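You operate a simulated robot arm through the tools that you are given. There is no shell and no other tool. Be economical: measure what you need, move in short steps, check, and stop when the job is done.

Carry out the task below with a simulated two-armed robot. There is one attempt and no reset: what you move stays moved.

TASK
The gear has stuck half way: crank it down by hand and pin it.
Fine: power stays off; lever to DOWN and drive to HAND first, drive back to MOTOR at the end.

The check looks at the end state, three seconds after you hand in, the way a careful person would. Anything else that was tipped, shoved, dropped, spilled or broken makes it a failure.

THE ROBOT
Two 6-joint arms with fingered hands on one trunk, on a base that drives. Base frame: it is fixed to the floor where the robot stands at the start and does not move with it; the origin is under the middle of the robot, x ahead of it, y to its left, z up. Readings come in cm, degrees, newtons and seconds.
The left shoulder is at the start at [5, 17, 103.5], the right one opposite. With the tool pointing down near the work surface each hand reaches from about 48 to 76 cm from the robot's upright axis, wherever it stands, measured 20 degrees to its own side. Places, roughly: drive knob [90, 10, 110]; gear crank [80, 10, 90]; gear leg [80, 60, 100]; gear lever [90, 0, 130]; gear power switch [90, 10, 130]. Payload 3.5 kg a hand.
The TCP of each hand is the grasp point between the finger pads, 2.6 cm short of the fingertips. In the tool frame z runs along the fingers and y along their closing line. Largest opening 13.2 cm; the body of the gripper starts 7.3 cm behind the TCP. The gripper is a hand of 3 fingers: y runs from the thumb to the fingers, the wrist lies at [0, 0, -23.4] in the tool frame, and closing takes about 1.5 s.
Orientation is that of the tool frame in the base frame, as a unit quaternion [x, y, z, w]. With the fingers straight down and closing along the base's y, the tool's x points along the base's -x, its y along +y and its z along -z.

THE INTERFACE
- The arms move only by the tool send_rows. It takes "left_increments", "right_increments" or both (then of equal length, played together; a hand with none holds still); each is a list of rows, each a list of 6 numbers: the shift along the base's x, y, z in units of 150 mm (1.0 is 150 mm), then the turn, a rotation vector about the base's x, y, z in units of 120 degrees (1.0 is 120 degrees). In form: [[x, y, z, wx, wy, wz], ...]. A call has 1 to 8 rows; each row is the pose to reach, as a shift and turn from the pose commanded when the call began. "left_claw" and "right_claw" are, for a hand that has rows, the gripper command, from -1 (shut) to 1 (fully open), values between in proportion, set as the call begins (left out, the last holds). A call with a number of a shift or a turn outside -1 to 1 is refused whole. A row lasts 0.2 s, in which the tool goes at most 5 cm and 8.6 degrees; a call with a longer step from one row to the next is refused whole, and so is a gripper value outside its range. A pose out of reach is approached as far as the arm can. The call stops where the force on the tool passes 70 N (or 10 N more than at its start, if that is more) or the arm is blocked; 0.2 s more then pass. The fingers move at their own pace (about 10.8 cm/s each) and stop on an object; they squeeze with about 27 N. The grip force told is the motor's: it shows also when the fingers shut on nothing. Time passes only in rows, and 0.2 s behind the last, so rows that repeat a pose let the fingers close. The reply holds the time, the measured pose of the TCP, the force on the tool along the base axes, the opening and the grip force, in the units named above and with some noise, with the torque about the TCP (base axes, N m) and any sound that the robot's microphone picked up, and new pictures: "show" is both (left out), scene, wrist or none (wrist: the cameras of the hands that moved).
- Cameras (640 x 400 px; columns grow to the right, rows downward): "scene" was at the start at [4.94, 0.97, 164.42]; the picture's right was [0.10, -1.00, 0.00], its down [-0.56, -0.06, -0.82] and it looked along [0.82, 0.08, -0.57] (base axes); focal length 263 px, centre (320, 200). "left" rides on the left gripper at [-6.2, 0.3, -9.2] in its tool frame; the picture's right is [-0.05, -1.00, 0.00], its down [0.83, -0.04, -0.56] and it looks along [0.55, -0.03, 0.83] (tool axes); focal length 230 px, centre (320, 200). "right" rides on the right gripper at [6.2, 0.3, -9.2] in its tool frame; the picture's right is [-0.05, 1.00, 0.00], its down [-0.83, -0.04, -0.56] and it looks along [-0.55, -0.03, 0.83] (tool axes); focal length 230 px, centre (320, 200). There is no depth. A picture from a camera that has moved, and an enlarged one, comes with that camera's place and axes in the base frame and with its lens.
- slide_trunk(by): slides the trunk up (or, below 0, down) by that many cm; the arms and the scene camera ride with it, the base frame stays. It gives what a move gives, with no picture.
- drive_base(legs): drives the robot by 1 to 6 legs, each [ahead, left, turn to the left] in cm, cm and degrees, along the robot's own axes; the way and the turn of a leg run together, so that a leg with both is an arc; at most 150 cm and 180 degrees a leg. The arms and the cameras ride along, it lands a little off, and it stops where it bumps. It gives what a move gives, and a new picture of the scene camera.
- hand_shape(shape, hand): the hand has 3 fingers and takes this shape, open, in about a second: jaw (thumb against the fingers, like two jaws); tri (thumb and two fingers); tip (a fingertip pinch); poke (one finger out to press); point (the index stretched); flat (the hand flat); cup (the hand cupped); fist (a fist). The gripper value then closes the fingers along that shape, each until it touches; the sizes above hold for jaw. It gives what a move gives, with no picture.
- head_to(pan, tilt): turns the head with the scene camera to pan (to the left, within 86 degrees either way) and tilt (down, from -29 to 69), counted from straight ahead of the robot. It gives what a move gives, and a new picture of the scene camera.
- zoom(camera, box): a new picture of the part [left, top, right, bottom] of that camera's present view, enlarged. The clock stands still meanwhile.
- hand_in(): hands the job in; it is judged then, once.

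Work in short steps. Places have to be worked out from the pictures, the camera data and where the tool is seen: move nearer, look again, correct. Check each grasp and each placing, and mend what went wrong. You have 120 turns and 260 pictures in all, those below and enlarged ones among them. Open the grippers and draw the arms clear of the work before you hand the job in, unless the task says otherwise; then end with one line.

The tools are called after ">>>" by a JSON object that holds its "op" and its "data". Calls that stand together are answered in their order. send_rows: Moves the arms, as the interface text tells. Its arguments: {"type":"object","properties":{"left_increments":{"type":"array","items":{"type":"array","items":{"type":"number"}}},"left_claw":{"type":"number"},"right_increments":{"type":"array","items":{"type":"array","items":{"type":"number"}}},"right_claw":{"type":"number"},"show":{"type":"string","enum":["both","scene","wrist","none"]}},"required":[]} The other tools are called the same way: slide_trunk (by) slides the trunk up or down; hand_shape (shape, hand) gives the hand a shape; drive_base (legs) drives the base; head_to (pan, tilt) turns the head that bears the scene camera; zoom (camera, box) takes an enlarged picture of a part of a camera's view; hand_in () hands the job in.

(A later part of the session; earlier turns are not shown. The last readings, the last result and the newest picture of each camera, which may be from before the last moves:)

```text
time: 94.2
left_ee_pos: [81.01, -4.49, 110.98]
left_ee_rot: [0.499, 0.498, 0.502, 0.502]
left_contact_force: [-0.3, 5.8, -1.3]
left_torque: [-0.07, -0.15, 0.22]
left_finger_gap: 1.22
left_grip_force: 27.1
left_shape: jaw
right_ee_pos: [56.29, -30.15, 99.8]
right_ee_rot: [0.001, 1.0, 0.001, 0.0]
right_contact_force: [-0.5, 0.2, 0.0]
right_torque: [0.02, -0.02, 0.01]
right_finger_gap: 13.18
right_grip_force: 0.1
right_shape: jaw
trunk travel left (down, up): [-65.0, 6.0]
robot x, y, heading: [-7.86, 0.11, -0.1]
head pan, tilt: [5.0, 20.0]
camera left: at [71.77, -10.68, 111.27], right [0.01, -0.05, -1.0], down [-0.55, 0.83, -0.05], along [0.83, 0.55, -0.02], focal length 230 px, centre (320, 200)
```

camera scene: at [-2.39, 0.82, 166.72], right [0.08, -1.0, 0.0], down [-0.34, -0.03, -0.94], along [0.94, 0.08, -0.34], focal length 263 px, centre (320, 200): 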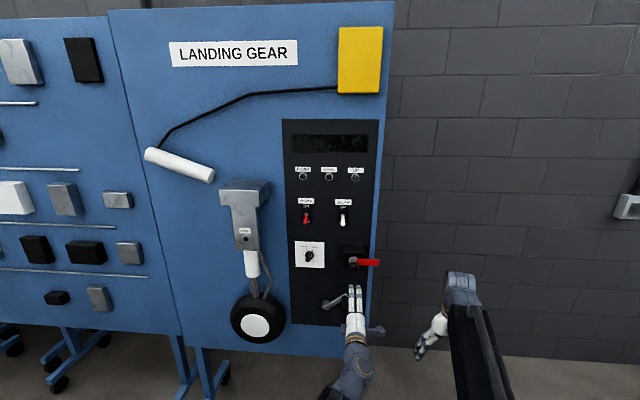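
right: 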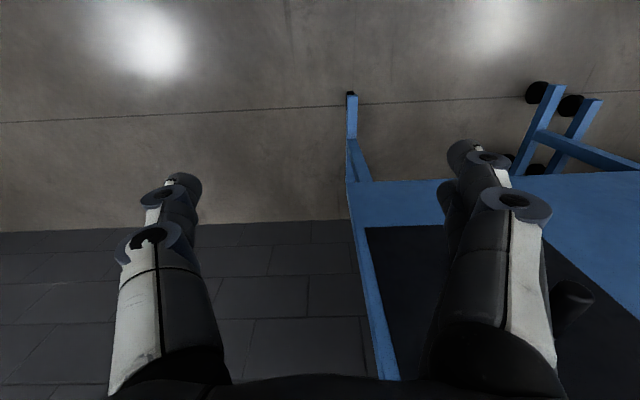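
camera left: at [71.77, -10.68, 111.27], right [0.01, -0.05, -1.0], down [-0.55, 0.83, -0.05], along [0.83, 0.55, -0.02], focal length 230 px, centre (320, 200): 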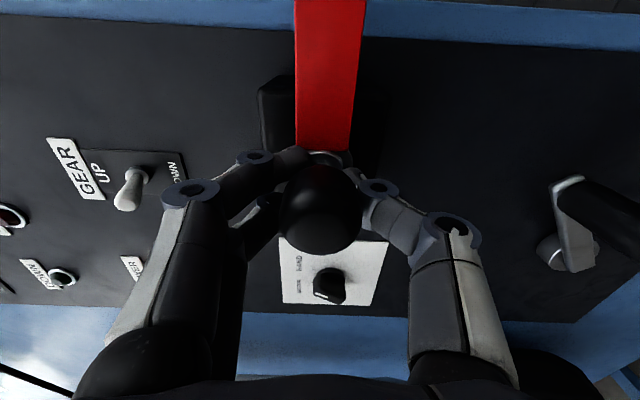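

Gripped (gap 1.2, behind the knob's widest part). I pull slowly along -x.

>>> {"op": "send_rows", "data": {"left_increments": [[-0.05, 0, 0, 0, 0, 0], [-0.1, 0, 0, 0, 0, 0], [-0.17, 0, 0, 0, 0, 0], [-0.25, 0, 0, 0, 0, 0], [-0.25, 0, 0, 0, 0, 0]]}}

```text
time: 95.4
left_ee_pos: [77.04, -4.58, 111.09]
left_ee_rot: [0.5, 0.497, 0.502, 0.501]
left_contact_force: [-0.2, 0.4, -1.7]
left_torque: [-0.02, -0.01, 0.08]
left_finger_gap: 1.12
left_grip_force: 27.2
left_shape: jaw
right_ee_pos: [56.2, -30.21, 99.86]
right_ee_rot: [0.002, 1.0, 0.001, 0.0]
right_contact_force: [-0.6, -0.1, -0.5]
right_torque: [-0.02, -0.03, -0.01]
right_finger_gap: 13.19
right_grip_force: 0.1
right_shape: jaw
trunk travel left (down, up): [-65.0, 6.0]
robot x, y, heading: [-8.02, -0.36, -0.4]
head pan, tilt: [5.0, 20.0]
heard: pop
camera scene: at [-2.38, 0.83, 166.72], right [0.08, -1.0, 0.0], down [-0.34, -0.03, -0.94], along [0.94, 0.08, -0.34], focal length 263 px, centre (320, 200)
camera left: at [67.87, -10.73, 111.41], right [0.01, -0.05, -1.0], down [-0.55, 0.83, -0.04], along [0.83, 0.55, -0.02], focal length 230 px, centre (320, 200)
```

scene: 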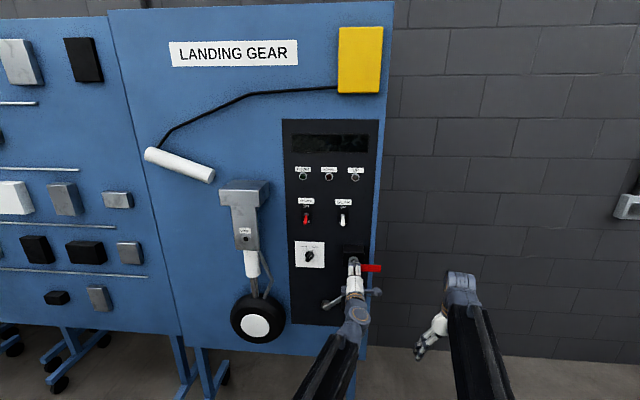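
left: 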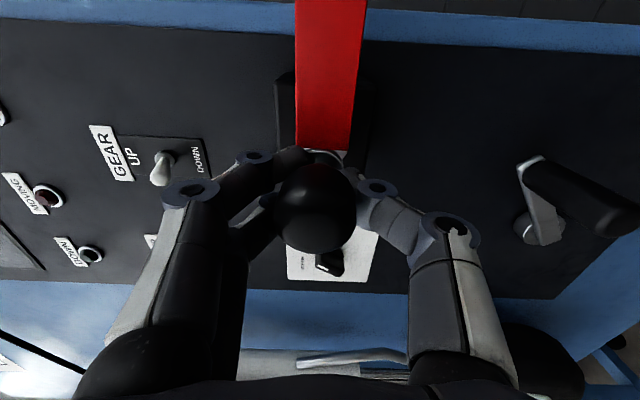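

A "pop": the pin came free and moves with the hand. I pull 10 cm further back to see its whole length.

>>> {"op": "send_rows", "data": {"left_increments": [[-0.15, 0, 0, 0, 0, 0], [-0.35, 0, 0, 0, 0, 0], [-0.55, 0, 0, 0, 0, 0], [-0.7, 0, 0, 0, 0, 0], [-0.7, 0, 0, 0, 0, 0]]}}

>>> {"op": "zoom", "data": {"camera": "scene", "box": [310, 235, 406, 310]}}

>>> {"op": "zoom", "data": {"camera": "left", "box": [220, 60, 420, 260]}}

```text
time: 96.6
left_ee_pos: [66.71, -4.56, 111.11]
left_ee_rot: [0.5, 0.497, 0.502, 0.501]
left_contact_force: [-0.4, 0.7, -0.6]
left_torque: [-0.01, 0.01, 0.02]
left_finger_gap: 1.1
left_grip_force: 26.8
left_shape: jaw
right_ee_pos: [56.23, -30.08, 99.9]
right_ee_rot: [0.002, 1.0, 0.0, 0.0]
right_contact_force: [-0.3, -0.1, 0.3]
right_torque: [-0.03, 0.0, 0.01]
right_finger_gap: 13.23
right_grip_force: 0.0
right_shape: jaw
trunk travel left (down, up): [-65.0, 6.0]
robot x, y, heading: [-7.87, -0.56, -0.3]
head pan, tilt: [5.0, 20.0]
camera scene: at [-2.37, 0.81, 166.72], right [0.08, -1.0, 0.0], down [-0.34, -0.03, -0.94], along [0.94, 0.08, -0.34], focal length 263 px, centre (320, 200)
camera left: at [57.46, -10.73, 111.33], right [0.01, -0.05, -1.0], down [-0.55, 0.83, -0.04], along [0.83, 0.55, -0.02], focal length 230 px, centre (320, 200)
```

scene: 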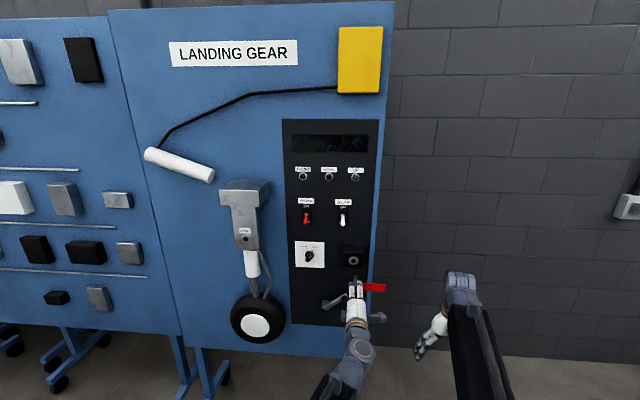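
left: 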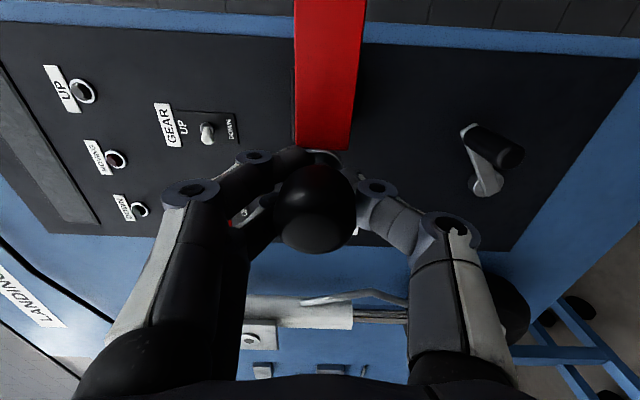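

```text
5.33 times, centred on (358, 272) of scene
camera zoom: at [-2.37, 0.81, 166.72], right [0.08, -1.0, 0.0], down [-0.34, -0.03, -0.94], along [0.94, 0.08, -0.34], focal length 1404 px, centre (117, -187)
```

zoom: 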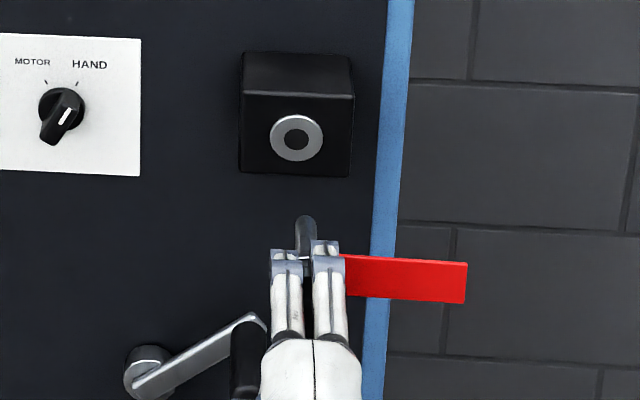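

```text
2.00 times, centred on (320, 160) of left
camera zoom: at [57.46, -10.73, 111.33], right [0.01, -0.05, -1.0], down [-0.55, 0.83, -0.04], along [0.83, 0.55, -0.02], focal length 460 px, centre (320, 280)
```

zoom: 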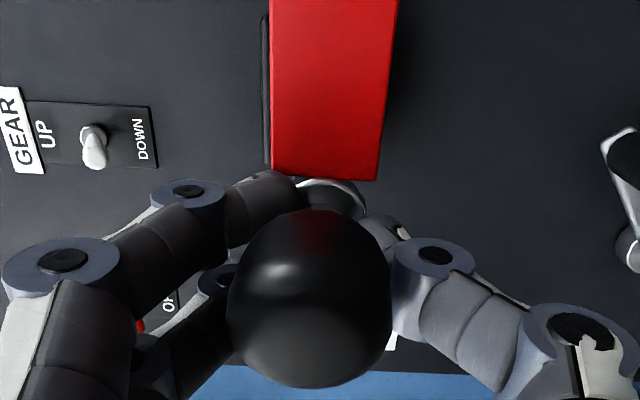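

The pin is held, its tip ≈8 cm ahead of the TCP. The LOCK hole is at ≈[78, 33.6, 122.3]; I carry the pin left and up, staying well in front.

>>> {"op": "send_rows", "data": {"left_increments": [[0, 0.25, 0.1, 0, 0, 0], [0, 0.5, 0.2, 0, 0, 0], [0, 0.75, 0.3, 0, 0, 0], [0, 1.0, 0.4, 0, 0, 0]], "show": "none"}}

>>> {"op": "send_rows", "data": {"left_increments": [[0, 0.25, 0.1, 0, 0, 0], [0, 0.5, 0.2, 0, 0, 0], [0, 0.75, 0.3, 0, 0, 0], [0, 1.0, 0.35, 0, 0, 0]], "show": "none"}}

>>> {"op": "send_rows", "data": {"left_increments": [[0, 0.2, 0, 0, 0, 0], [0, 0.4, 0, 0, 0, 0], [0, 0.55, 0, 0, 0, 0], [0, 0.55, 0, 0, 0, 0]]}}

>>> {"op": "zoom", "data": {"camera": "scene", "box": [206, 170, 302, 260]}}

```text
time: 97.6
left_ee_pos: [66.66, 10.32, 117.21]
left_ee_rot: [0.5, 0.497, 0.502, 0.501]
left_contact_force: [1.1, -0.6, -0.9]
left_torque: [0.01, 0.04, 0.01]
left_finger_gap: 1.11
left_grip_force: 27.2
left_shape: jaw
right_ee_pos: [56.16, -30.19, 99.95]
right_ee_rot: [0.003, 1.0, 0.0, 0.0]
right_contact_force: [-0.2, -0.3, -0.7]
right_torque: [0.03, -0.04, -0.02]
right_finger_gap: 13.22
right_grip_force: 0.1
right_shape: jaw
trunk travel left (down, up): [-65.0, 6.0]
robot x, y, heading: [-7.81, 0.04, -0.5]
head pan, tilt: [5.0, 20.0]
```

```text
time: 98.6
left_ee_pos: [66.58, 16.89, 120.38]
left_ee_rot: [0.49, 0.497, 0.511, 0.502]
left_contact_force: [-0.4, 0.5, -0.7]
left_torque: [0.02, 0.03, 0.04]
left_finger_gap: 1.1
left_grip_force: 26.9
left_shape: jaw
left hand out of reach, approached as far as the arm can: row 2, 3, 4
right_ee_pos: [56.16, -30.12, 99.88]
right_ee_rot: [0.002, 1.0, 0.0, 0.0]
right_contact_force: [0.4, 0.0, -0.1]
right_torque: [-0.02, -0.01, -0.03]
right_finger_gap: 13.18
right_grip_force: 0.0
right_shape: jaw
trunk travel left (down, up): [-65.0, 6.0]
robot x, y, heading: [-7.56, -0.02, -0.4]
head pan, tilt: [5.0, 20.0]
```

```text
time: 99.6
left_ee_pos: [66.55, 25.13, 120.29]
left_ee_rot: [0.496, 0.498, 0.499, 0.506]
left_contact_force: [-0.3, 0.1, -2.3]
left_torque: [0.0, -0.07, -0.02]
left_finger_gap: 1.07
left_grip_force: 27.2
left_shape: jaw
left hand out of reach, approached as far as the arm can: row 1, 2, 3
right_ee_pos: [56.26, -30.11, 99.92]
right_ee_rot: [0.003, 1.0, 0.0, 0.0]
right_contact_force: [0.1, 0.3, -0.4]
right_torque: [-0.03, 0.0, 0.01]
right_finger_gap: 13.21
right_grip_force: 0.0
right_shape: jaw
trunk travel left (down, up): [-65.0, 6.0]
robot x, y, heading: [-8.03, 0.1, -0.2]
head pan, tilt: [5.0, 20.0]
camera scene: at [-2.37, 0.88, 166.72], right [0.08, -1.0, 0.0], down [-0.34, -0.03, -0.94], along [0.94, 0.08, -0.34], focal length 263 px, centre (320, 200)
camera left: at [57.4, 19.07, 120.71], right [0.01, -0.06, -1.0], down [-0.55, 0.83, -0.06], along [0.83, 0.55, -0.03], focal length 230 px, centre (320, 200)
```

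scene: 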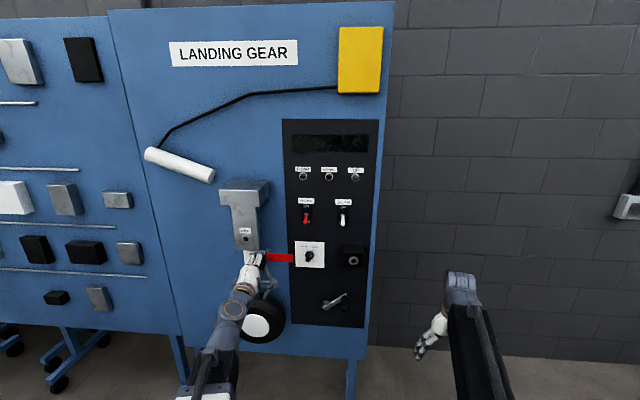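
left: 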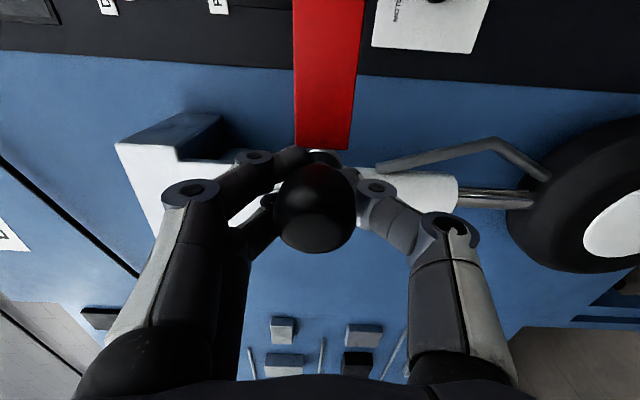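

```text
4.44 times, centred on (254, 215) of scene
camera zoom: at [-2.37, 0.88, 166.72], right [0.08, -1.0, 0.0], down [-0.34, -0.03, -0.94], along [0.94, 0.08, -0.34], focal length 1170 px, centre (613, 133)
```

zoom: 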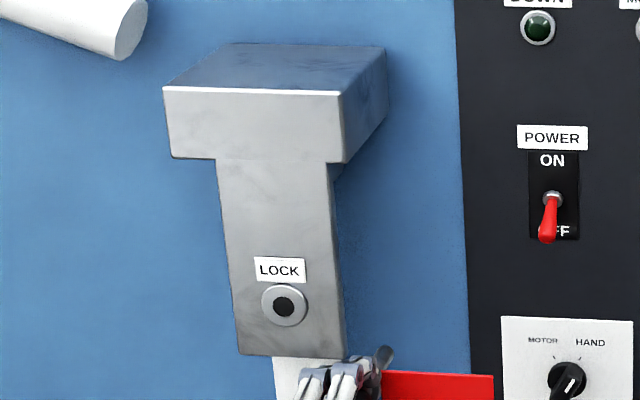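

The arm is too folded here, so I drive back another 8 cm. Hole refined to ≈[78, 33.8, 122.3].

>>> {"op": "drive_base", "data": {"legs": [[-8, 0, 0]]}}

>>> {"op": "send_rows", "data": {"left_increments": [[0.1, 0.2, 0.05, 0.004, 0.005, 0.0025], [0.2, 0.4, 0.1, 0.004, 0.005, 0.0025], [0.4, 0.55, 0.14, 0.004, 0.005, 0.0025], [0.5, 0.58, 0.14, 0.004, 0.005, 0.0025], [0.5, 0.58, 0.14, 0.004, 0.005, 0.0025]]}}

>>> {"op": "zoom", "data": {"camera": "scene", "box": [216, 180, 312, 270]}}

```text
time: 100.7
left_ee_pos: [58.23, 25.35, 120.33]
left_ee_rot: [0.498, 0.497, 0.504, 0.501]
left_contact_force: [-0.4, 0.9, -1.9]
left_torque: [0.04, 0.04, 0.0]
left_finger_gap: 1.11
left_grip_force: 26.6
left_shape: jaw
right_ee_pos: [48.06, -29.96, 100.02]
right_ee_rot: [0.001, 1.0, -0.001, 0.001]
right_contact_force: [-0.8, 0.6, 0.2]
right_torque: [0.0, -0.01, 0.02]
right_finger_gap: 13.22
right_grip_force: 0.1
right_shape: jaw
trunk travel left (down, up): [-65.0, 6.0]
robot x, y, heading: [-16.27, 0.19, -0.2]
head pan, tilt: [5.0, 20.0]
camera scene: at [-10.68, 0.87, 166.73], right [0.08, -1.0, 0.0], down [-0.34, -0.03, -0.94], along [0.94, 0.08, -0.34], focal length 263 px, centre (320, 200)
```

scene: 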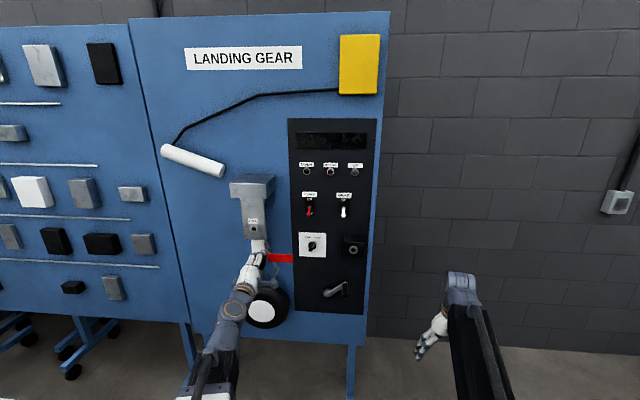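

```text
time: 101.9
left_ee_pos: [65.99, 33.92, 122.44]
left_ee_rot: [0.502, 0.499, 0.504, 0.495]
left_contact_force: [-0.4, 0.0, -1.5]
left_torque: [0.02, 0.02, -0.01]
left_finger_gap: 1.12
left_grip_force: 26.9
left_shape: jaw
right_ee_pos: [48.01, -29.97, 99.89]
right_ee_rot: [0.002, 1.0, 0.0, -0.001]
right_contact_force: [-0.4, 0.9, -0.5]
right_torque: [0.01, 0.04, -0.02]
right_finger_gap: 13.18
right_grip_force: 0.1
right_shape: jaw
trunk travel left (down, up): [-65.0, 6.0]
robot x, y, heading: [-15.72, -0.12, -0.0]
head pan, tilt: [5.0, 20.0]
camera scene: at [-10.51, 0.86, 166.72], right [0.08, -1.0, 0.0], down [-0.34, -0.03, -0.94], along [0.94, 0.08, -0.34], focal length 263 px, centre (320, 200)
camera left: at [56.74, 27.73, 122.72], right [0.0, -0.04, -1.0], down [-0.56, 0.83, -0.03], along [0.83, 0.56, -0.03], focal length 230 px, centre (320, 200)
```

scene: 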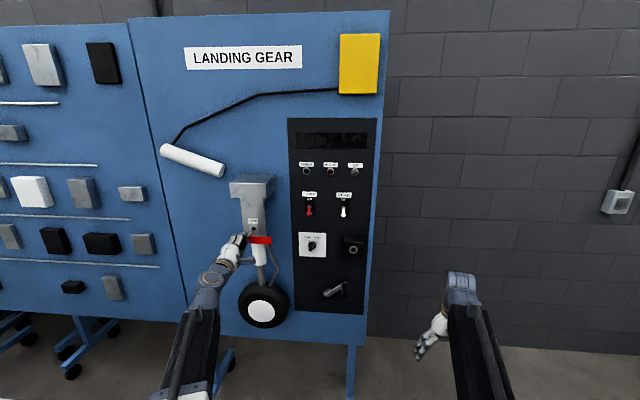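
left: 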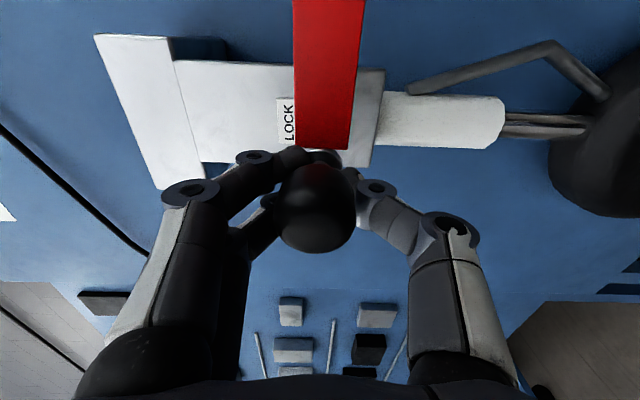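

```text
4.44 times, centred on (264, 225) of scene
camera zoom: at [-10.51, 0.86, 166.72], right [0.08, -1.0, 0.0], down [-0.34, -0.03, -0.94], along [0.94, 0.08, -0.34], focal length 1170 px, centre (569, 89)
```

zoom: 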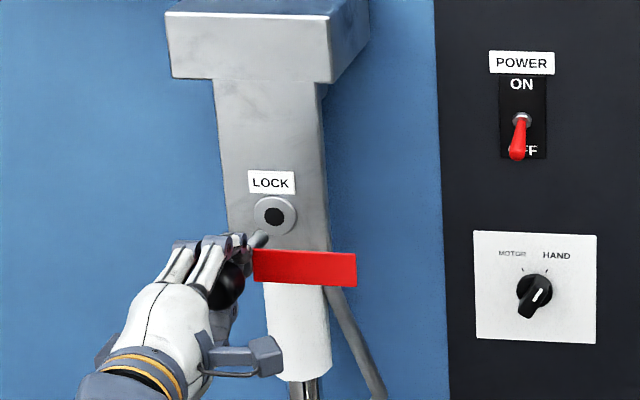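

Pin axis ≈ (y 33.55, z 122.5) versus hole (33.75, 122.4). I nudge +0.2 in y and advance so the tip is just before the hole, then look closely.

>>> {"op": "send_rows", "data": {"left_increments": [[0.07, 0.013, -0.005, 0, 0, 0], [0.13, 0.013, -0.005, 0, 0, 0], [0.18, 0.013, -0.005, 0, 0, 0], [0.18, 0.013, -0.005, 0, 0, 0]], "show": "wrist"}}

>>> {"op": "zoom", "data": {"camera": "scene", "box": [236, 205, 276, 245]}}

>>> {"op": "zoom", "data": {"camera": "left", "box": [220, 60, 420, 260]}}

```text
time: 102.9
left_ee_pos: [68.5, 34.16, 122.37]
left_ee_rot: [0.503, 0.499, 0.503, 0.495]
left_contact_force: [-0.1, -0.4, -0.3]
left_torque: [0.01, 0.0, 0.01]
left_finger_gap: 1.08
left_grip_force: 26.9
left_shape: jaw
right_ee_pos: [48.19, -30.0, 99.81]
right_ee_rot: [0.002, 1.0, 0.0, -0.001]
right_contact_force: [-0.1, 0.5, -0.5]
right_torque: [-0.02, -0.01, -0.03]
right_finger_gap: 13.2
right_grip_force: 0.1
right_shape: jaw
trunk travel left (down, up): [-65.0, 6.0]
robot x, y, heading: [-15.52, -0.28, 0.2]
head pan, tilt: [5.0, 20.0]
camera left: at [59.41, 27.94, 122.63], right [0.0, -0.04, -1.0], down [-0.56, 0.83, -0.03], along [0.83, 0.56, -0.03], focal length 230 px, centre (320, 200)
```

left: 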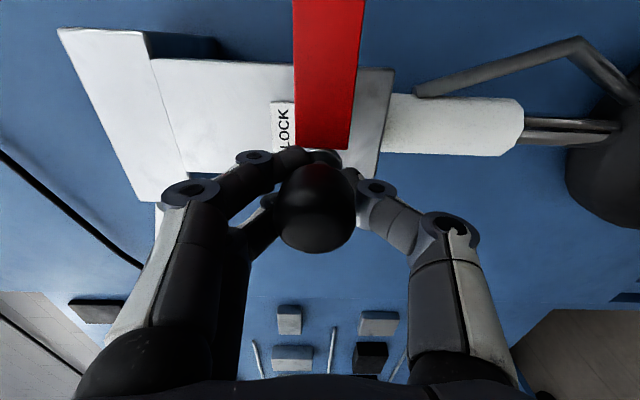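

```text
10.00 times, centred on (256, 225) of scene
camera zoom: at [-10.5, 0.87, 166.72], right [0.08, -1.0, 0.0], down [-0.34, -0.03, -0.94], along [0.94, 0.08, -0.34], focal length 2633 px, centre (960, -50)
```

zoom: 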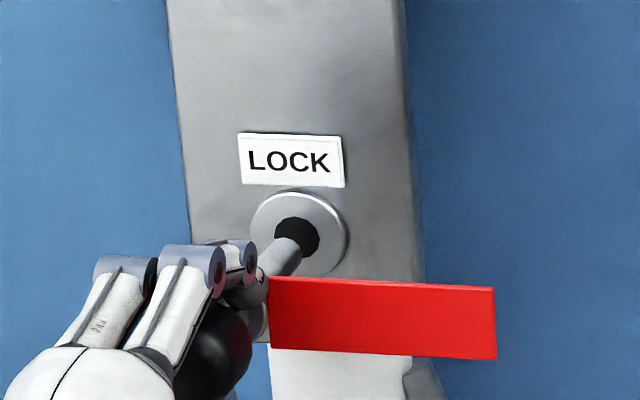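

```text
2.00 times, centred on (320, 160) of left
camera zoom: at [59.41, 27.94, 122.63], right [0.0, -0.04, -1.0], down [-0.56, 0.83, -0.03], along [0.83, 0.56, -0.03], focal length 460 px, centre (320, 280)
```

zoom: 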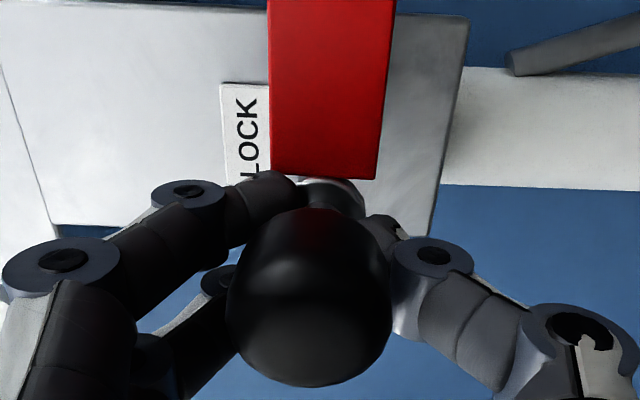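

The pin axis points right at the hole centre. I advance slowly, watching the force.

>>> {"op": "send_rows", "data": {"left_increments": [[0.04, 0, 0, 0, 0, 0], [0.08, 0, 0, 0, 0, 0], [0.12, 0, 0, 0, 0, 0], [0.12, 0, 0, 0, 0, 0]], "show": "none"}}

>>> {"op": "zoom", "data": {"camera": "scene", "box": [236, 205, 276, 245]}}

```text
time: 103.9
left_ee_pos: [70.48, 34.25, 122.41]
left_ee_rot: [0.502, 0.499, 0.504, 0.495]
left_contact_force: [0.0, -0.2, -0.6]
left_torque: [-0.01, 0.04, 0.02]
left_finger_gap: 1.08
left_grip_force: 27.2
left_shape: jaw
right_ee_pos: [48.11, -30.05, 99.81]
right_ee_rot: [0.002, 1.0, 0.0, 0.0]
right_contact_force: [-0.1, -0.2, 0.3]
right_torque: [0.01, 0.02, -0.03]
right_finger_gap: 13.19
right_grip_force: 0.2
right_shape: jaw
trunk travel left (down, up): [-65.0, 6.0]
robot x, y, heading: [-16.16, -0.19, -0.3]
head pan, tilt: [5.0, 20.0]
```

```text
10.00 times, centred on (256, 225) of scene
camera zoom: at [-10.5, 0.87, 166.72], right [0.08, -1.0, 0.0], down [-0.34, -0.03, -0.94], along [0.94, 0.08, -0.34], focal length 2633 px, centre (960, -50)
```

zoom: 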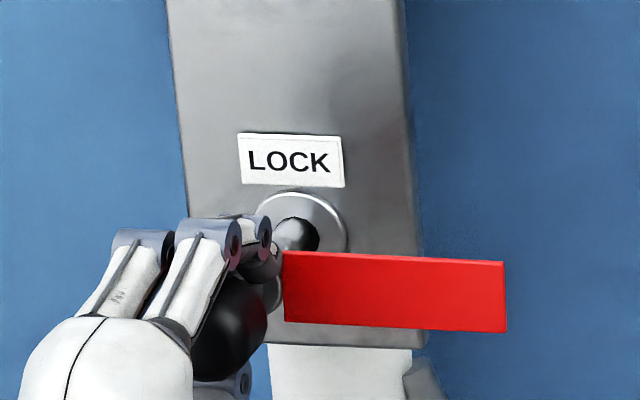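

Tip seems at the mouth of the hole without contact. I go 0.8 cm further.

>>> {"op": "send_rows", "data": {"left_increments": [[0.025, 0, 0, 0, 0, 0], [0.05, 0, 0, 0, 0, 0], [0.05, 0, 0, 0, 0, 0]], "show": "none"}}

>>> {"op": "zoom", "data": {"camera": "scene", "box": [242, 210, 270, 238]}}

```text
time: 104.7
left_ee_pos: [71.27, 34.29, 122.58]
left_ee_rot: [0.502, 0.499, 0.503, 0.495]
left_contact_force: [0.2, -0.4, -2.0]
left_torque: [0.04, 0.0, -0.01]
left_finger_gap: 1.1
left_grip_force: 26.9
left_shape: jaw
right_ee_pos: [48.09, -29.97, 99.94]
right_ee_rot: [0.001, 1.0, 0.0, 0.0]
right_contact_force: [0.3, 0.0, 0.1]
right_torque: [0.0, -0.01, 0.04]
right_finger_gap: 13.21
right_grip_force: 0.1
right_shape: jaw
trunk travel left (down, up): [-65.0, 6.0]
robot x, y, heading: [-15.88, -0.07, -0.1]
head pan, tilt: [5.0, 20.0]
```

```text
14.29 times, centred on (256, 224) of scene
camera zoom: at [-10.49, 0.87, 166.72], right [0.08, -1.0, 0.0], down [-0.34, -0.03, -0.94], along [0.94, 0.08, -0.34], focal length 3761 px, centre (1234, -143)
```

zoom: 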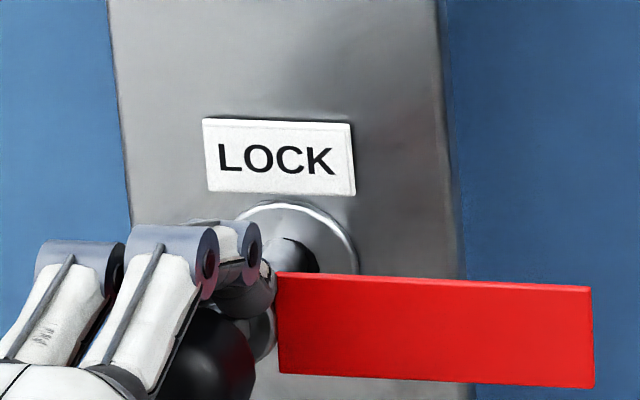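

I zoom much closer on the pin tip to judge its alignment.

>>> {"op": "zoom", "data": {"camera": "scene", "box": [248, 222, 260, 232]}}

```text
16.00 times, centred on (254, 227) of scene
camera zoom: at [-10.49, 0.87, 166.72], right [0.08, -1.0, 0.0], down [-0.34, -0.03, -0.94], along [0.94, 0.08, -0.34], focal length 4212 px, centre (1376, -232)
```

zoom: 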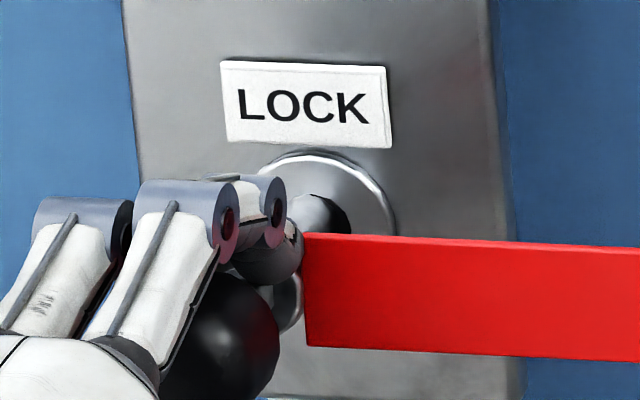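

The pin seems ~0.3 cm too far left. I back off 0.8 cm, shift right 0.3 cm and re-view.

>>> {"op": "send_rows", "data": {"left_increments": [[-0.055, 0, 0, 0, 0, 0], [-0.055, -0.02, 0, 0, 0, 0], [-0.055, -0.02, 0, 0, 0, 0], [-0.055, -0.02, 0, 0, 0, 0]], "show": "none"}}

>>> {"op": "zoom", "data": {"camera": "scene", "box": [248, 222, 260, 232]}}

```text
time: 105.7
left_ee_pos: [70.29, 34.07, 122.56]
left_ee_rot: [0.501, 0.499, 0.504, 0.496]
left_contact_force: [1.0, 0.0, -1.0]
left_torque: [0.02, 0.0, 0.0]
left_finger_gap: 1.06
left_grip_force: 26.6
left_shape: jaw
right_ee_pos: [48.02, -30.12, 99.9]
right_ee_rot: [0.002, 1.0, 0.0, 0.0]
right_contact_force: [0.4, 0.2, -0.3]
right_torque: [-0.01, 0.02, 0.05]
right_finger_gap: 13.19
right_grip_force: 0.1
right_shape: jaw
trunk travel left (down, up): [-65.0, 6.0]
robot x, y, heading: [-15.94, 0.16, -0.2]
head pan, tilt: [5.0, 20.0]
```

```text
16.00 times, centred on (254, 227) of scene
camera zoom: at [-10.5, 0.87, 166.72], right [0.08, -1.0, 0.0], down [-0.34, -0.03, -0.94], along [0.94, 0.08, -0.34], focal length 4212 px, centre (1376, -232)
```

zoom: 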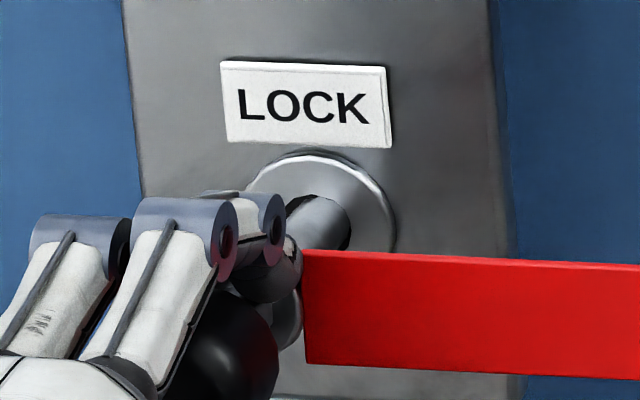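

Now the pin is centred on the hole within ~0.1 cm. I advance 1 cm.

>>> {"op": "send_rows", "data": {"left_increments": [[0.025, 0, 0, 0, 0, 0], [0.05, 0, 0, 0, 0, 0], [0.08, 0, 0, 0, 0, 0], [0.08, 0, 0, 0, 0, 0]], "show": "none"}}

>>> {"op": "zoom", "data": {"camera": "scene", "box": [248, 222, 260, 232]}}

```text
time: 106.7
left_ee_pos: [71.61, 34.09, 122.47]
left_ee_rot: [0.502, 0.499, 0.503, 0.496]
left_contact_force: [0.1, 0.2, -1.7]
left_torque: [0.01, 0.07, -0.01]
left_finger_gap: 1.08
left_grip_force: 26.5
left_shape: jaw
right_ee_pos: [48.15, -29.98, 99.94]
right_ee_rot: [0.001, 1.0, -0.001, -0.001]
right_contact_force: [0.4, 0.3, -0.3]
right_torque: [-0.01, -0.02, -0.01]
right_finger_gap: 13.19
right_grip_force: 0.1
right_shape: jaw
trunk travel left (down, up): [-65.0, 6.0]
robot x, y, heading: [-16.12, -0.25, -0.3]
head pan, tilt: [5.0, 20.0]
```

```text
16.00 times, centred on (254, 227) of scene
camera zoom: at [-10.49, 0.87, 166.72], right [0.08, -1.0, 0.0], down [-0.34, -0.03, -0.94], along [0.94, 0.08, -0.34], focal length 4212 px, centre (1376, -232)
```

zoom: 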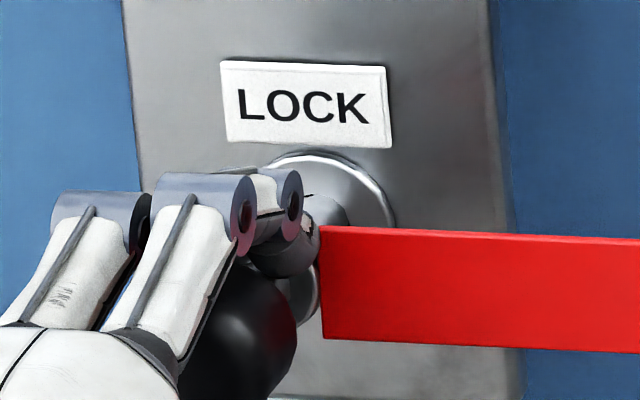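

No force, and the pin's visible end stays at the rim: it is entering. I continue inward 1.5 cm.

>>> {"op": "send_rows", "data": {"left_increments": [[0.03, 0, 0, 0, 0, 0], [0.06, 0, 0, 0, 0, 0], [0.1, 0, 0, 0, 0, 0], [0.1, 0, 0, 0, 0, 0]], "show": "none"}}

>>> {"op": "zoom", "data": {"camera": "scene", "box": [248, 222, 260, 232]}}

```text
time: 107.7
left_ee_pos: [73.25, 33.97, 122.42]
left_ee_rot: [0.502, 0.499, 0.504, 0.495]
left_contact_force: [0.0, 0.4, -2.8]
left_torque: [0.02, 0.06, 0.02]
left_finger_gap: 1.11
left_grip_force: 27.0
left_shape: jaw
right_ee_pos: [48.11, -30.05, 99.92]
right_ee_rot: [0.002, 1.0, 0.0, 0.0]
right_contact_force: [0.5, -0.3, -0.5]
right_torque: [-0.04, 0.0, 0.0]
right_finger_gap: 13.2
right_grip_force: 0.0
right_shape: jaw
trunk travel left (down, up): [-65.0, 6.0]
robot x, y, heading: [-15.88, 0.15, -0.1]
head pan, tilt: [5.0, 20.0]
```

```text
16.00 times, centred on (254, 227) of scene
camera zoom: at [-10.48, 0.87, 166.72], right [0.08, -1.0, 0.0], down [-0.34, -0.03, -0.94], along [0.94, 0.08, -0.34], focal length 4212 px, centre (1376, -232)
```

zoom: 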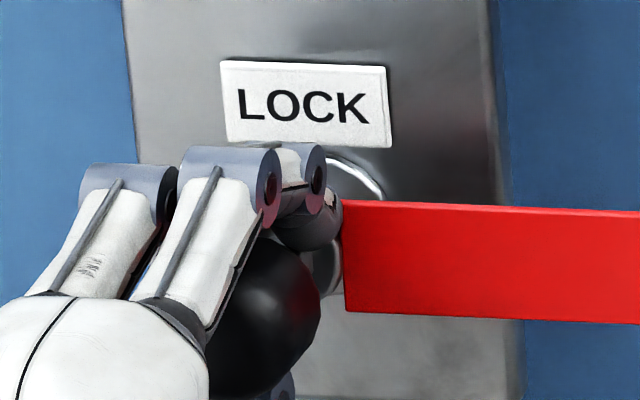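

It slides in freely. I push on until it seats.

>>> {"op": "send_rows", "data": {"left_increments": [[0.03, 0, 0, 0, 0, 0], [0.06, 0, 0, 0, 0, 0], [0.09, 0, 0, 0, 0, 0], [0.12, 0, 0, 0, 0, 0], [0.12, 0, 0, 0, 0, 0]], "show": "wrist"}}

>>> {"op": "zoom", "data": {"camera": "scene", "box": [248, 222, 260, 232]}}

```text
time: 108.9
left_ee_pos: [74.6, 33.99, 122.39]
left_ee_rot: [0.502, 0.499, 0.503, 0.496]
left_contact_force: [-31.3, -3.0, -14.0]
left_torque: [0.1, 0.46, -0.05]
left_finger_gap: 1.38
left_grip_force: 27.5
left_shape: jaw
right_ee_pos: [47.86, -29.98, 99.87]
right_ee_rot: [0.0, 1.0, 0.0, 0.0]
right_contact_force: [-0.4, 0.0, 0.0]
right_torque: [0.0, 0.01, -0.01]
right_finger_gap: 13.21
right_grip_force: 0.1
right_shape: jaw
trunk travel left (down, up): [-65.0, 6.0]
robot x, y, heading: [-15.84, -0.03, 0.1]
head pan, tilt: [5.0, 20.0]
camera left: at [65.43, 27.8, 122.76], right [0.0, -0.04, -1.0], down [-0.56, 0.83, -0.03], along [0.83, 0.56, -0.02], focal length 230 px, centre (320, 200)
```

left: 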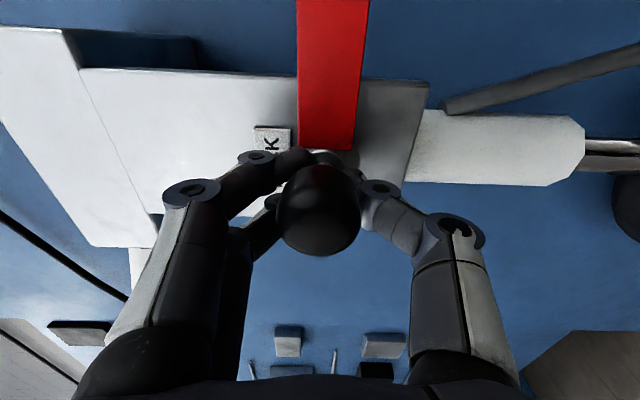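

```text
16.00 times, centred on (254, 227) of scene
camera zoom: at [-10.87, 0.9, 166.72], right [0.08, -1.0, 0.0], down [-0.34, -0.03, -0.94], along [0.94, 0.08, -0.34], focal length 4212 px, centre (1376, -232)
```

zoom: 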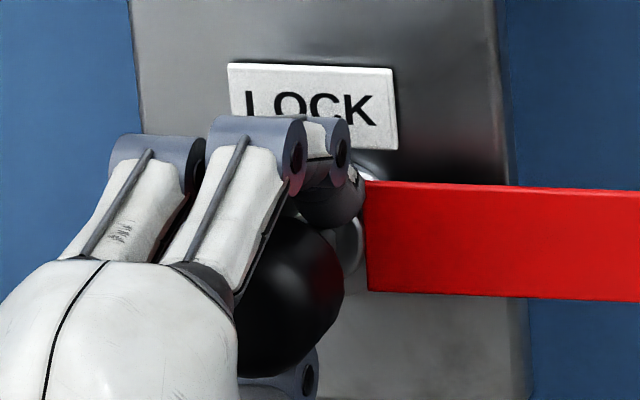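

31 N at x 74.6 – seated or a detent. I push a little more, listening for a click.

>>> {"op": "send_rows", "data": {"left_increments": [[0.02, 0, 0, 0, 0, 0], [0.04, 0, 0, 0, 0, 0], [0.06, 0, 0, 0, 0, 0], [0.06, 0, 0, 0, 0, 0]], "show": "wrist"}}

>>> {"op": "zoom", "data": {"camera": "left", "box": [260, 60, 420, 260]}}

```text
time: 109.7
left_ee_pos: [75.0, 34.16, 122.43]
left_ee_rot: [0.502, 0.5, 0.504, 0.494]
left_contact_force: [-37.7, -2.2, -9.3]
left_torque: [0.01, 0.37, -0.25]
left_finger_gap: 1.63
left_grip_force: 27.1
left_shape: jaw
right_ee_pos: [47.72, -29.96, 100.08]
right_ee_rot: [0.001, 1.0, 0.0, 0.002]
right_contact_force: [0.5, 0.6, -0.1]
right_torque: [0.02, 0.03, 0.01]
right_finger_gap: 13.2
right_grip_force: 0.1
right_shape: jaw
trunk travel left (down, up): [-65.0, 6.0]
robot x, y, heading: [-16.25, 0.01, -0.2]
head pan, tilt: [5.0, 20.0]
stopped in row 4 (left hand): the force on the tool passed its limit at 70 N (the readings are from after the stop); the commanded pose is now the measured one
camera left: at [65.78, 27.86, 122.68], right [0.0, -0.04, -1.0], down [-0.56, 0.83, -0.03], along [0.83, 0.56, -0.03], focal length 230 px, centre (320, 200)
```

left: 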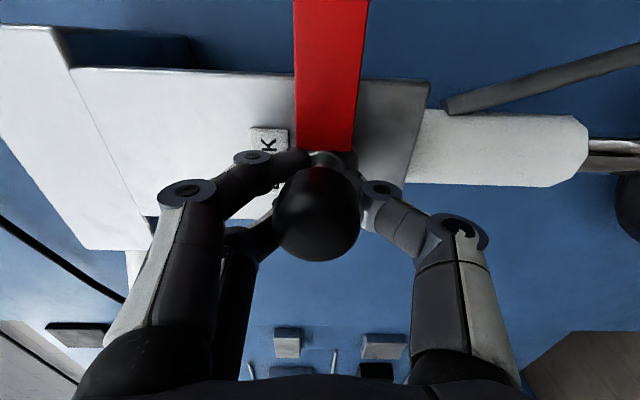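

```text
2.00 times, centred on (340, 160) of left
camera zoom: at [65.78, 27.86, 122.68], right [0.0, -0.04, -1.0], down [-0.56, 0.83, -0.03], along [0.83, 0.56, -0.03], focal length 460 px, centre (280, 280)
```

zoom: 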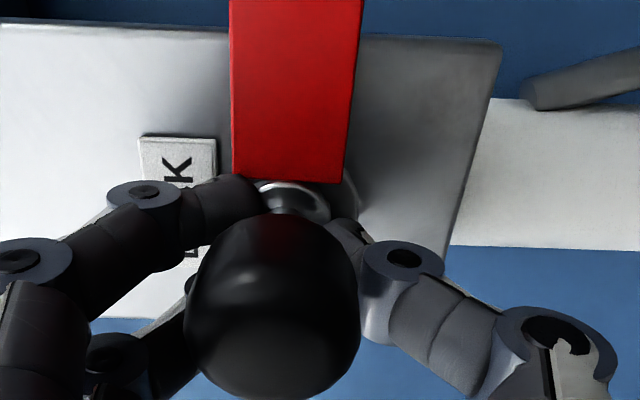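

The fingers now slip along the knob, so the pin is hard against something. I open, back off and inspect how it sits.

>>> {"op": "send_rows", "data": {"left_increments": [[0, 0, 0, 0, 0, 0], [0, 0, 0, 0, 0, 0], [0, 0, 0, 0, 0, 0], [-0.15, 0, 0, 0, 0, 0], [-0.35, 0, 0, 0, 0, 0], [-0.55, 0, 0, 0, 0, 0], [-0.55, 0, 0, 0, 0, 0]], "left_claw": 0.3, "show": "wrist"}}

>>> {"op": "zoom", "data": {"camera": "left", "box": [220, 50, 420, 200]}}

>>> {"op": "zoom", "data": {"camera": "scene", "box": [244, 212, 276, 242]}}

```text
time: 111.3
left_ee_pos: [67.47, 34.04, 122.27]
left_ee_rot: [0.503, 0.5, 0.503, 0.495]
left_contact_force: [0.7, -0.4, -0.4]
left_torque: [0.0, -0.01, -0.04]
left_finger_gap: 8.54
left_grip_force: 0.1
left_shape: jaw
right_ee_pos: [48.1, -29.98, 99.94]
right_ee_rot: [0.001, 1.0, 0.001, 0.0]
right_contact_force: [0.3, 0.9, 0.5]
right_torque: [-0.01, -0.03, 0.0]
right_finger_gap: 13.21
right_grip_force: 0.1
right_shape: jaw
trunk travel left (down, up): [-65.0, 6.0]
robot x, y, heading: [-15.7, -0.37, -0.2]
head pan, tilt: [5.0, 20.0]
camera left: at [58.22, 27.74, 122.55], right [-0.01, -0.04, -1.0], down [-0.56, 0.83, -0.03], along [0.83, 0.56, -0.03], focal length 230 px, centre (320, 200)
```

left: 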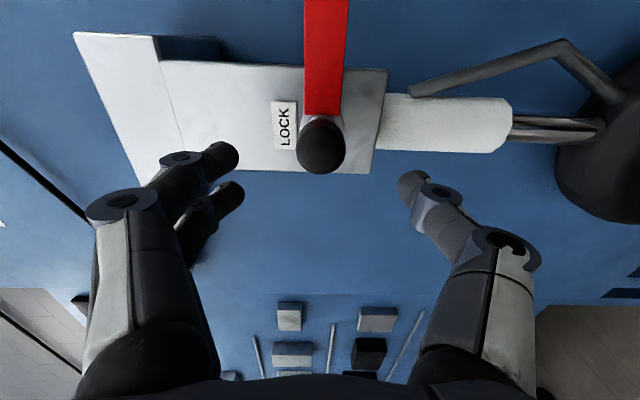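

```text
2.67 times, centred on (320, 125) of left
camera zoom: at [58.22, 27.74, 122.55], right [-0.01, -0.04, -1.0], down [-0.56, 0.83, -0.03], along [0.83, 0.56, -0.03], focal length 614 px, centre (320, 400)
```

zoom: 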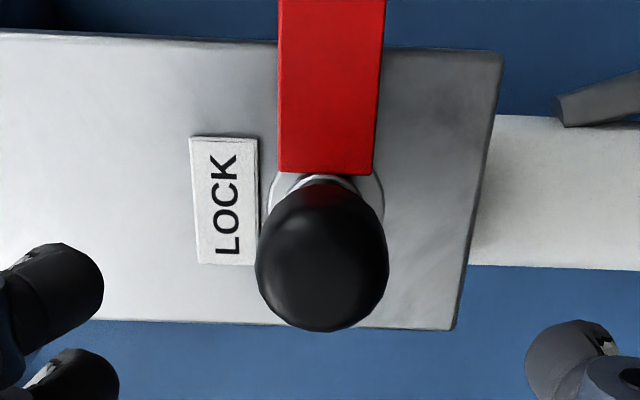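

```text
13.33 times, centred on (260, 227) of scene
camera zoom: at [-10.55, 0.86, 166.72], right [0.09, -1.0, 0.0], down [-0.34, -0.03, -0.94], along [0.94, 0.08, -0.34], focal length 3510 px, centre (1120, -160)
```

zoom: 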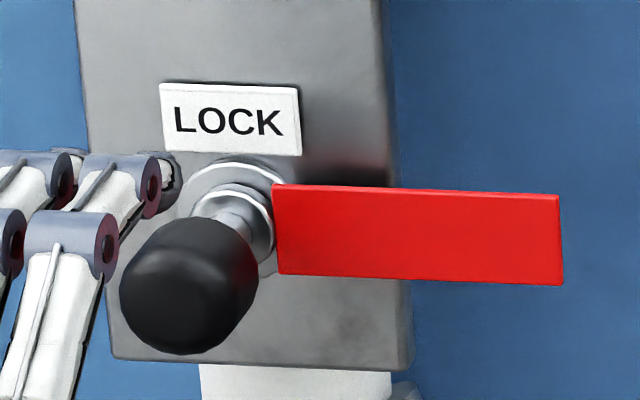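

The pin sits against the ring just as it sat in its holder: seated. Now back to the drive knob: I move the hand right, clear of the pin, and unroll to +30°.

>>> {"op": "send_rows", "data": {"left_increments": [[-0.1, -0.1, 0, -0.06, 0, 0], [-0.15, -0.3, -0.1, -0.12, 0, 0], [-0.15, -0.5, -0.25, -0.18, 0, 0], [-0.15, -0.7, -0.4, -0.25, 0, 0], [-0.15, -0.9, -0.6, -0.32, 0, 0], [-0.15, -1.0, -0.8, -0.38, 0, 0], [-0.15, -1.0, -0.86, -0.44, 0, 0], [-0.15, -1.0, -0.86, -0.5, 0, 0]], "show": "none"}}

>>> {"op": "send_rows", "data": {"left_increments": [[0, -0.2, 0, 0, 0, 0], [0, -0.42, 0, 0, 0, 0]], "show": "none"}}

>>> {"op": "hand_shape", "data": {"hand": "left", "shape": "tip"}}

>>> {"op": "drive_base", "data": {"legs": [[12, 0, 0]]}}

```text
time: 113.1
left_ee_pos: [65.1, 18.95, 109.22]
left_ee_rot: [0.189, 0.685, 0.184, 0.679]
left_contact_force: [0.0, 0.4, 0.7]
left_torque: [0.01, -0.02, 0.01]
left_finger_gap: 8.55
left_grip_force: 0.2
left_shape: jaw
right_ee_pos: [48.15, -30.02, 99.75]
right_ee_rot: [0.0, 1.0, 0.0, 0.0]
right_contact_force: [0.3, 0.7, -0.4]
right_torque: [0.03, 0.04, 0.0]
right_finger_gap: 13.19
right_grip_force: 0.1
right_shape: jaw
trunk travel left (down, up): [-65.0, 6.0]
robot x, y, heading: [-16.19, 0.24, -0.2]
head pan, tilt: [5.0, 20.0]
```

```text
time: 113.7
left_ee_pos: [65.2, 15.59, 110.13]
left_ee_rot: [0.201, 0.685, 0.173, 0.679]
left_contact_force: [1.0, -0.6, -0.1]
left_torque: [-0.03, -0.04, 0.0]
left_finger_gap: 8.55
left_grip_force: 0.1
left_shape: jaw
left hand out of reach, approached as far as the arm can: row 1, 2
right_ee_pos: [47.94, -30.09, 99.81]
right_ee_rot: [0.001, 1.0, 0.0, 0.0]
right_contact_force: [0.0, -0.4, 0.5]
right_torque: [-0.01, 0.01, 0.0]
right_finger_gap: 13.18
right_grip_force: 0.0
right_shape: jaw
trunk travel left (down, up): [-65.0, 6.0]
robot x, y, heading: [-16.04, 0.04, -0.3]
head pan, tilt: [5.0, 20.0]
```

```text
time: 114.6
left_ee_pos: [65.36, 15.6, 110.08]
left_ee_rot: [0.2, 0.685, 0.174, 0.679]
left_contact_force: [-0.6, -0.1, 0.2]
left_torque: [-0.04, 0.0, 0.02]
left_finger_gap: 13.17
left_grip_force: 0.0
left_shape: tip
right_ee_pos: [48.05, -29.97, 99.81]
right_ee_rot: [0.0, 1.0, 0.0, 0.001]
right_contact_force: [-0.1, -0.7, 0.1]
right_torque: [-0.01, -0.02, 0.04]
right_finger_gap: 13.19
right_grip_force: 0.1
right_shape: jaw
trunk travel left (down, up): [-65.0, 6.0]
robot x, y, heading: [-15.99, 0.1, -0.0]
head pan, tilt: [5.0, 20.0]
```

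```text
time: 115.8
left_ee_pos: [77.36, 15.5, 110.05]
left_ee_rot: [0.2, 0.685, 0.172, 0.679]
left_contact_force: [0.0, 0.2, 0.2]
left_torque: [-0.04, -0.03, 0.01]
left_finger_gap: 13.19
left_grip_force: 0.0
left_shape: tip
right_ee_pos: [59.94, -30.16, 99.86]
right_ee_rot: [0.001, 1.0, 0.0, -0.001]
right_contact_force: [-0.3, -0.3, -0.5]
right_torque: [0.01, -0.01, -0.02]
right_finger_gap: 13.21
right_grip_force: 0.1
right_shape: jaw
trunk travel left (down, up): [-65.0, 6.0]
robot x, y, heading: [-4.21, -0.23, 0.2]
head pan, tilt: [5.0, 20.0]
camera scene: at [1.49, 0.82, 166.71], right [0.08, -1.0, 0.0], down [-0.34, -0.03, -0.94], along [0.94, 0.08, -0.34], focal length 263 px, centre (320, 200)
```

scene: 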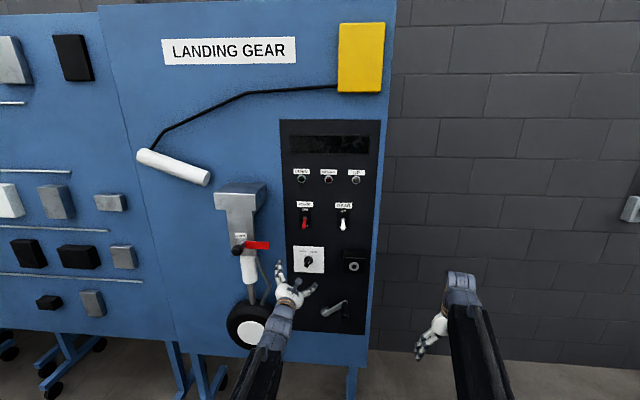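

Pin stays in place. I set the fingers to half-open, square the orientation and line up with the knob at [88, 12.8, 109.5].

>>> {"op": "send_rows", "data": {"left_increments": [[0, -0.1, -0.02, -0.004, -0.009, 0.017], [0.08, -0.18, -0.037, -0.004, -0.009, 0.017], [0.24, -0.18, -0.037, -0.004, -0.009, 0.017], [0.24, -0.18, -0.037, -0.004, -0.009, 0.017]], "left_claw": 0, "show": "wrist"}}

```text
time: 116.8
left_ee_pos: [81.19, 15.29, 110.22]
left_ee_rot: [0.199, 0.682, 0.169, 0.683]
left_contact_force: [0.4, -0.4, 0.3]
left_torque: [-0.01, -0.05, -0.01]
left_finger_gap: 6.63
left_grip_force: 0.0
left_shape: tip
left hand out of reach, approached as far as the arm can: row 1, 2, 3
right_ee_pos: [59.93, -30.08, 99.92]
right_ee_rot: [0.002, 1.0, 0.0, 0.001]
right_contact_force: [-0.7, -0.3, -0.3]
right_torque: [-0.02, 0.01, 0.01]
right_finger_gap: 13.21
right_grip_force: 0.0
right_shape: jaw
trunk travel left (down, up): [-65.0, 6.0]
robot x, y, heading: [-4.04, -0.23, -0.2]
head pan, tilt: [5.0, 20.0]
camera left: at [71.89, 12.82, 115.92], right [-0.04, -0.89, -0.46], down [-0.55, 0.4, -0.73], along [0.84, 0.22, -0.5], focal length 230 px, centre (320, 200)
```

left: 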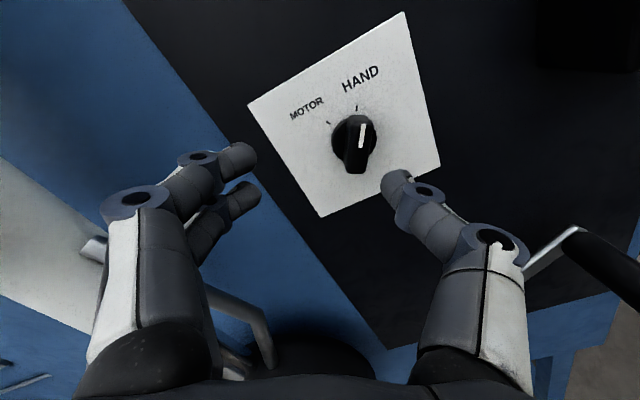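

The arm stopped short in y. I try again in smaller steps with more x extension and roll back toward 15°.

>>> {"op": "send_rows", "data": {"left_increments": [[0, 0, -0.01, -0.06, 0, 0.008], [0, -0.05, -0.03, -0.12, 0, 0.016], [0, -0.1, -0.04, -0.12, 0, 0.016], [0, -0.17, -0.045, -0.12, 0, 0.016], [0, -0.17, -0.045, -0.12, 0, 0.016]], "show": "wrist"}}

```text
time: 118.0
left_ee_pos: [80.98, 14.51, 109.94]
left_ee_rot: [0.113, 0.707, 0.079, 0.694]
left_contact_force: [0.1, 0.3, 0.3]
left_torque: [-0.01, 0.0, 0.01]
left_finger_gap: 6.63
left_grip_force: 0.0
left_shape: tip
left hand out of reach, approached as far as the arm can: row 1, 2, 3, 4, 5
right_ee_pos: [59.93, -30.04, 99.8]
right_ee_rot: [0.002, 1.0, 0.0, 0.0]
right_contact_force: [-0.4, 0.0, -0.9]
right_torque: [0.02, -0.01, -0.01]
right_finger_gap: 13.18
right_grip_force: 0.1
right_shape: jaw
trunk travel left (down, up): [-65.0, 6.0]
robot x, y, heading: [-4.13, 0.05, 0.1]
head pan, tilt: [5.0, 20.0]
camera left: at [71.99, 13.58, 116.23], right [-0.05, -0.97, -0.22], down [-0.57, 0.21, -0.8], along [0.82, 0.08, -0.56], focal length 230 px, centre (320, 200)
```

left: 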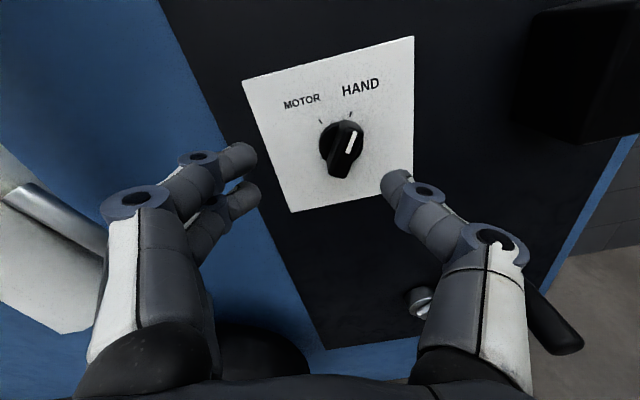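

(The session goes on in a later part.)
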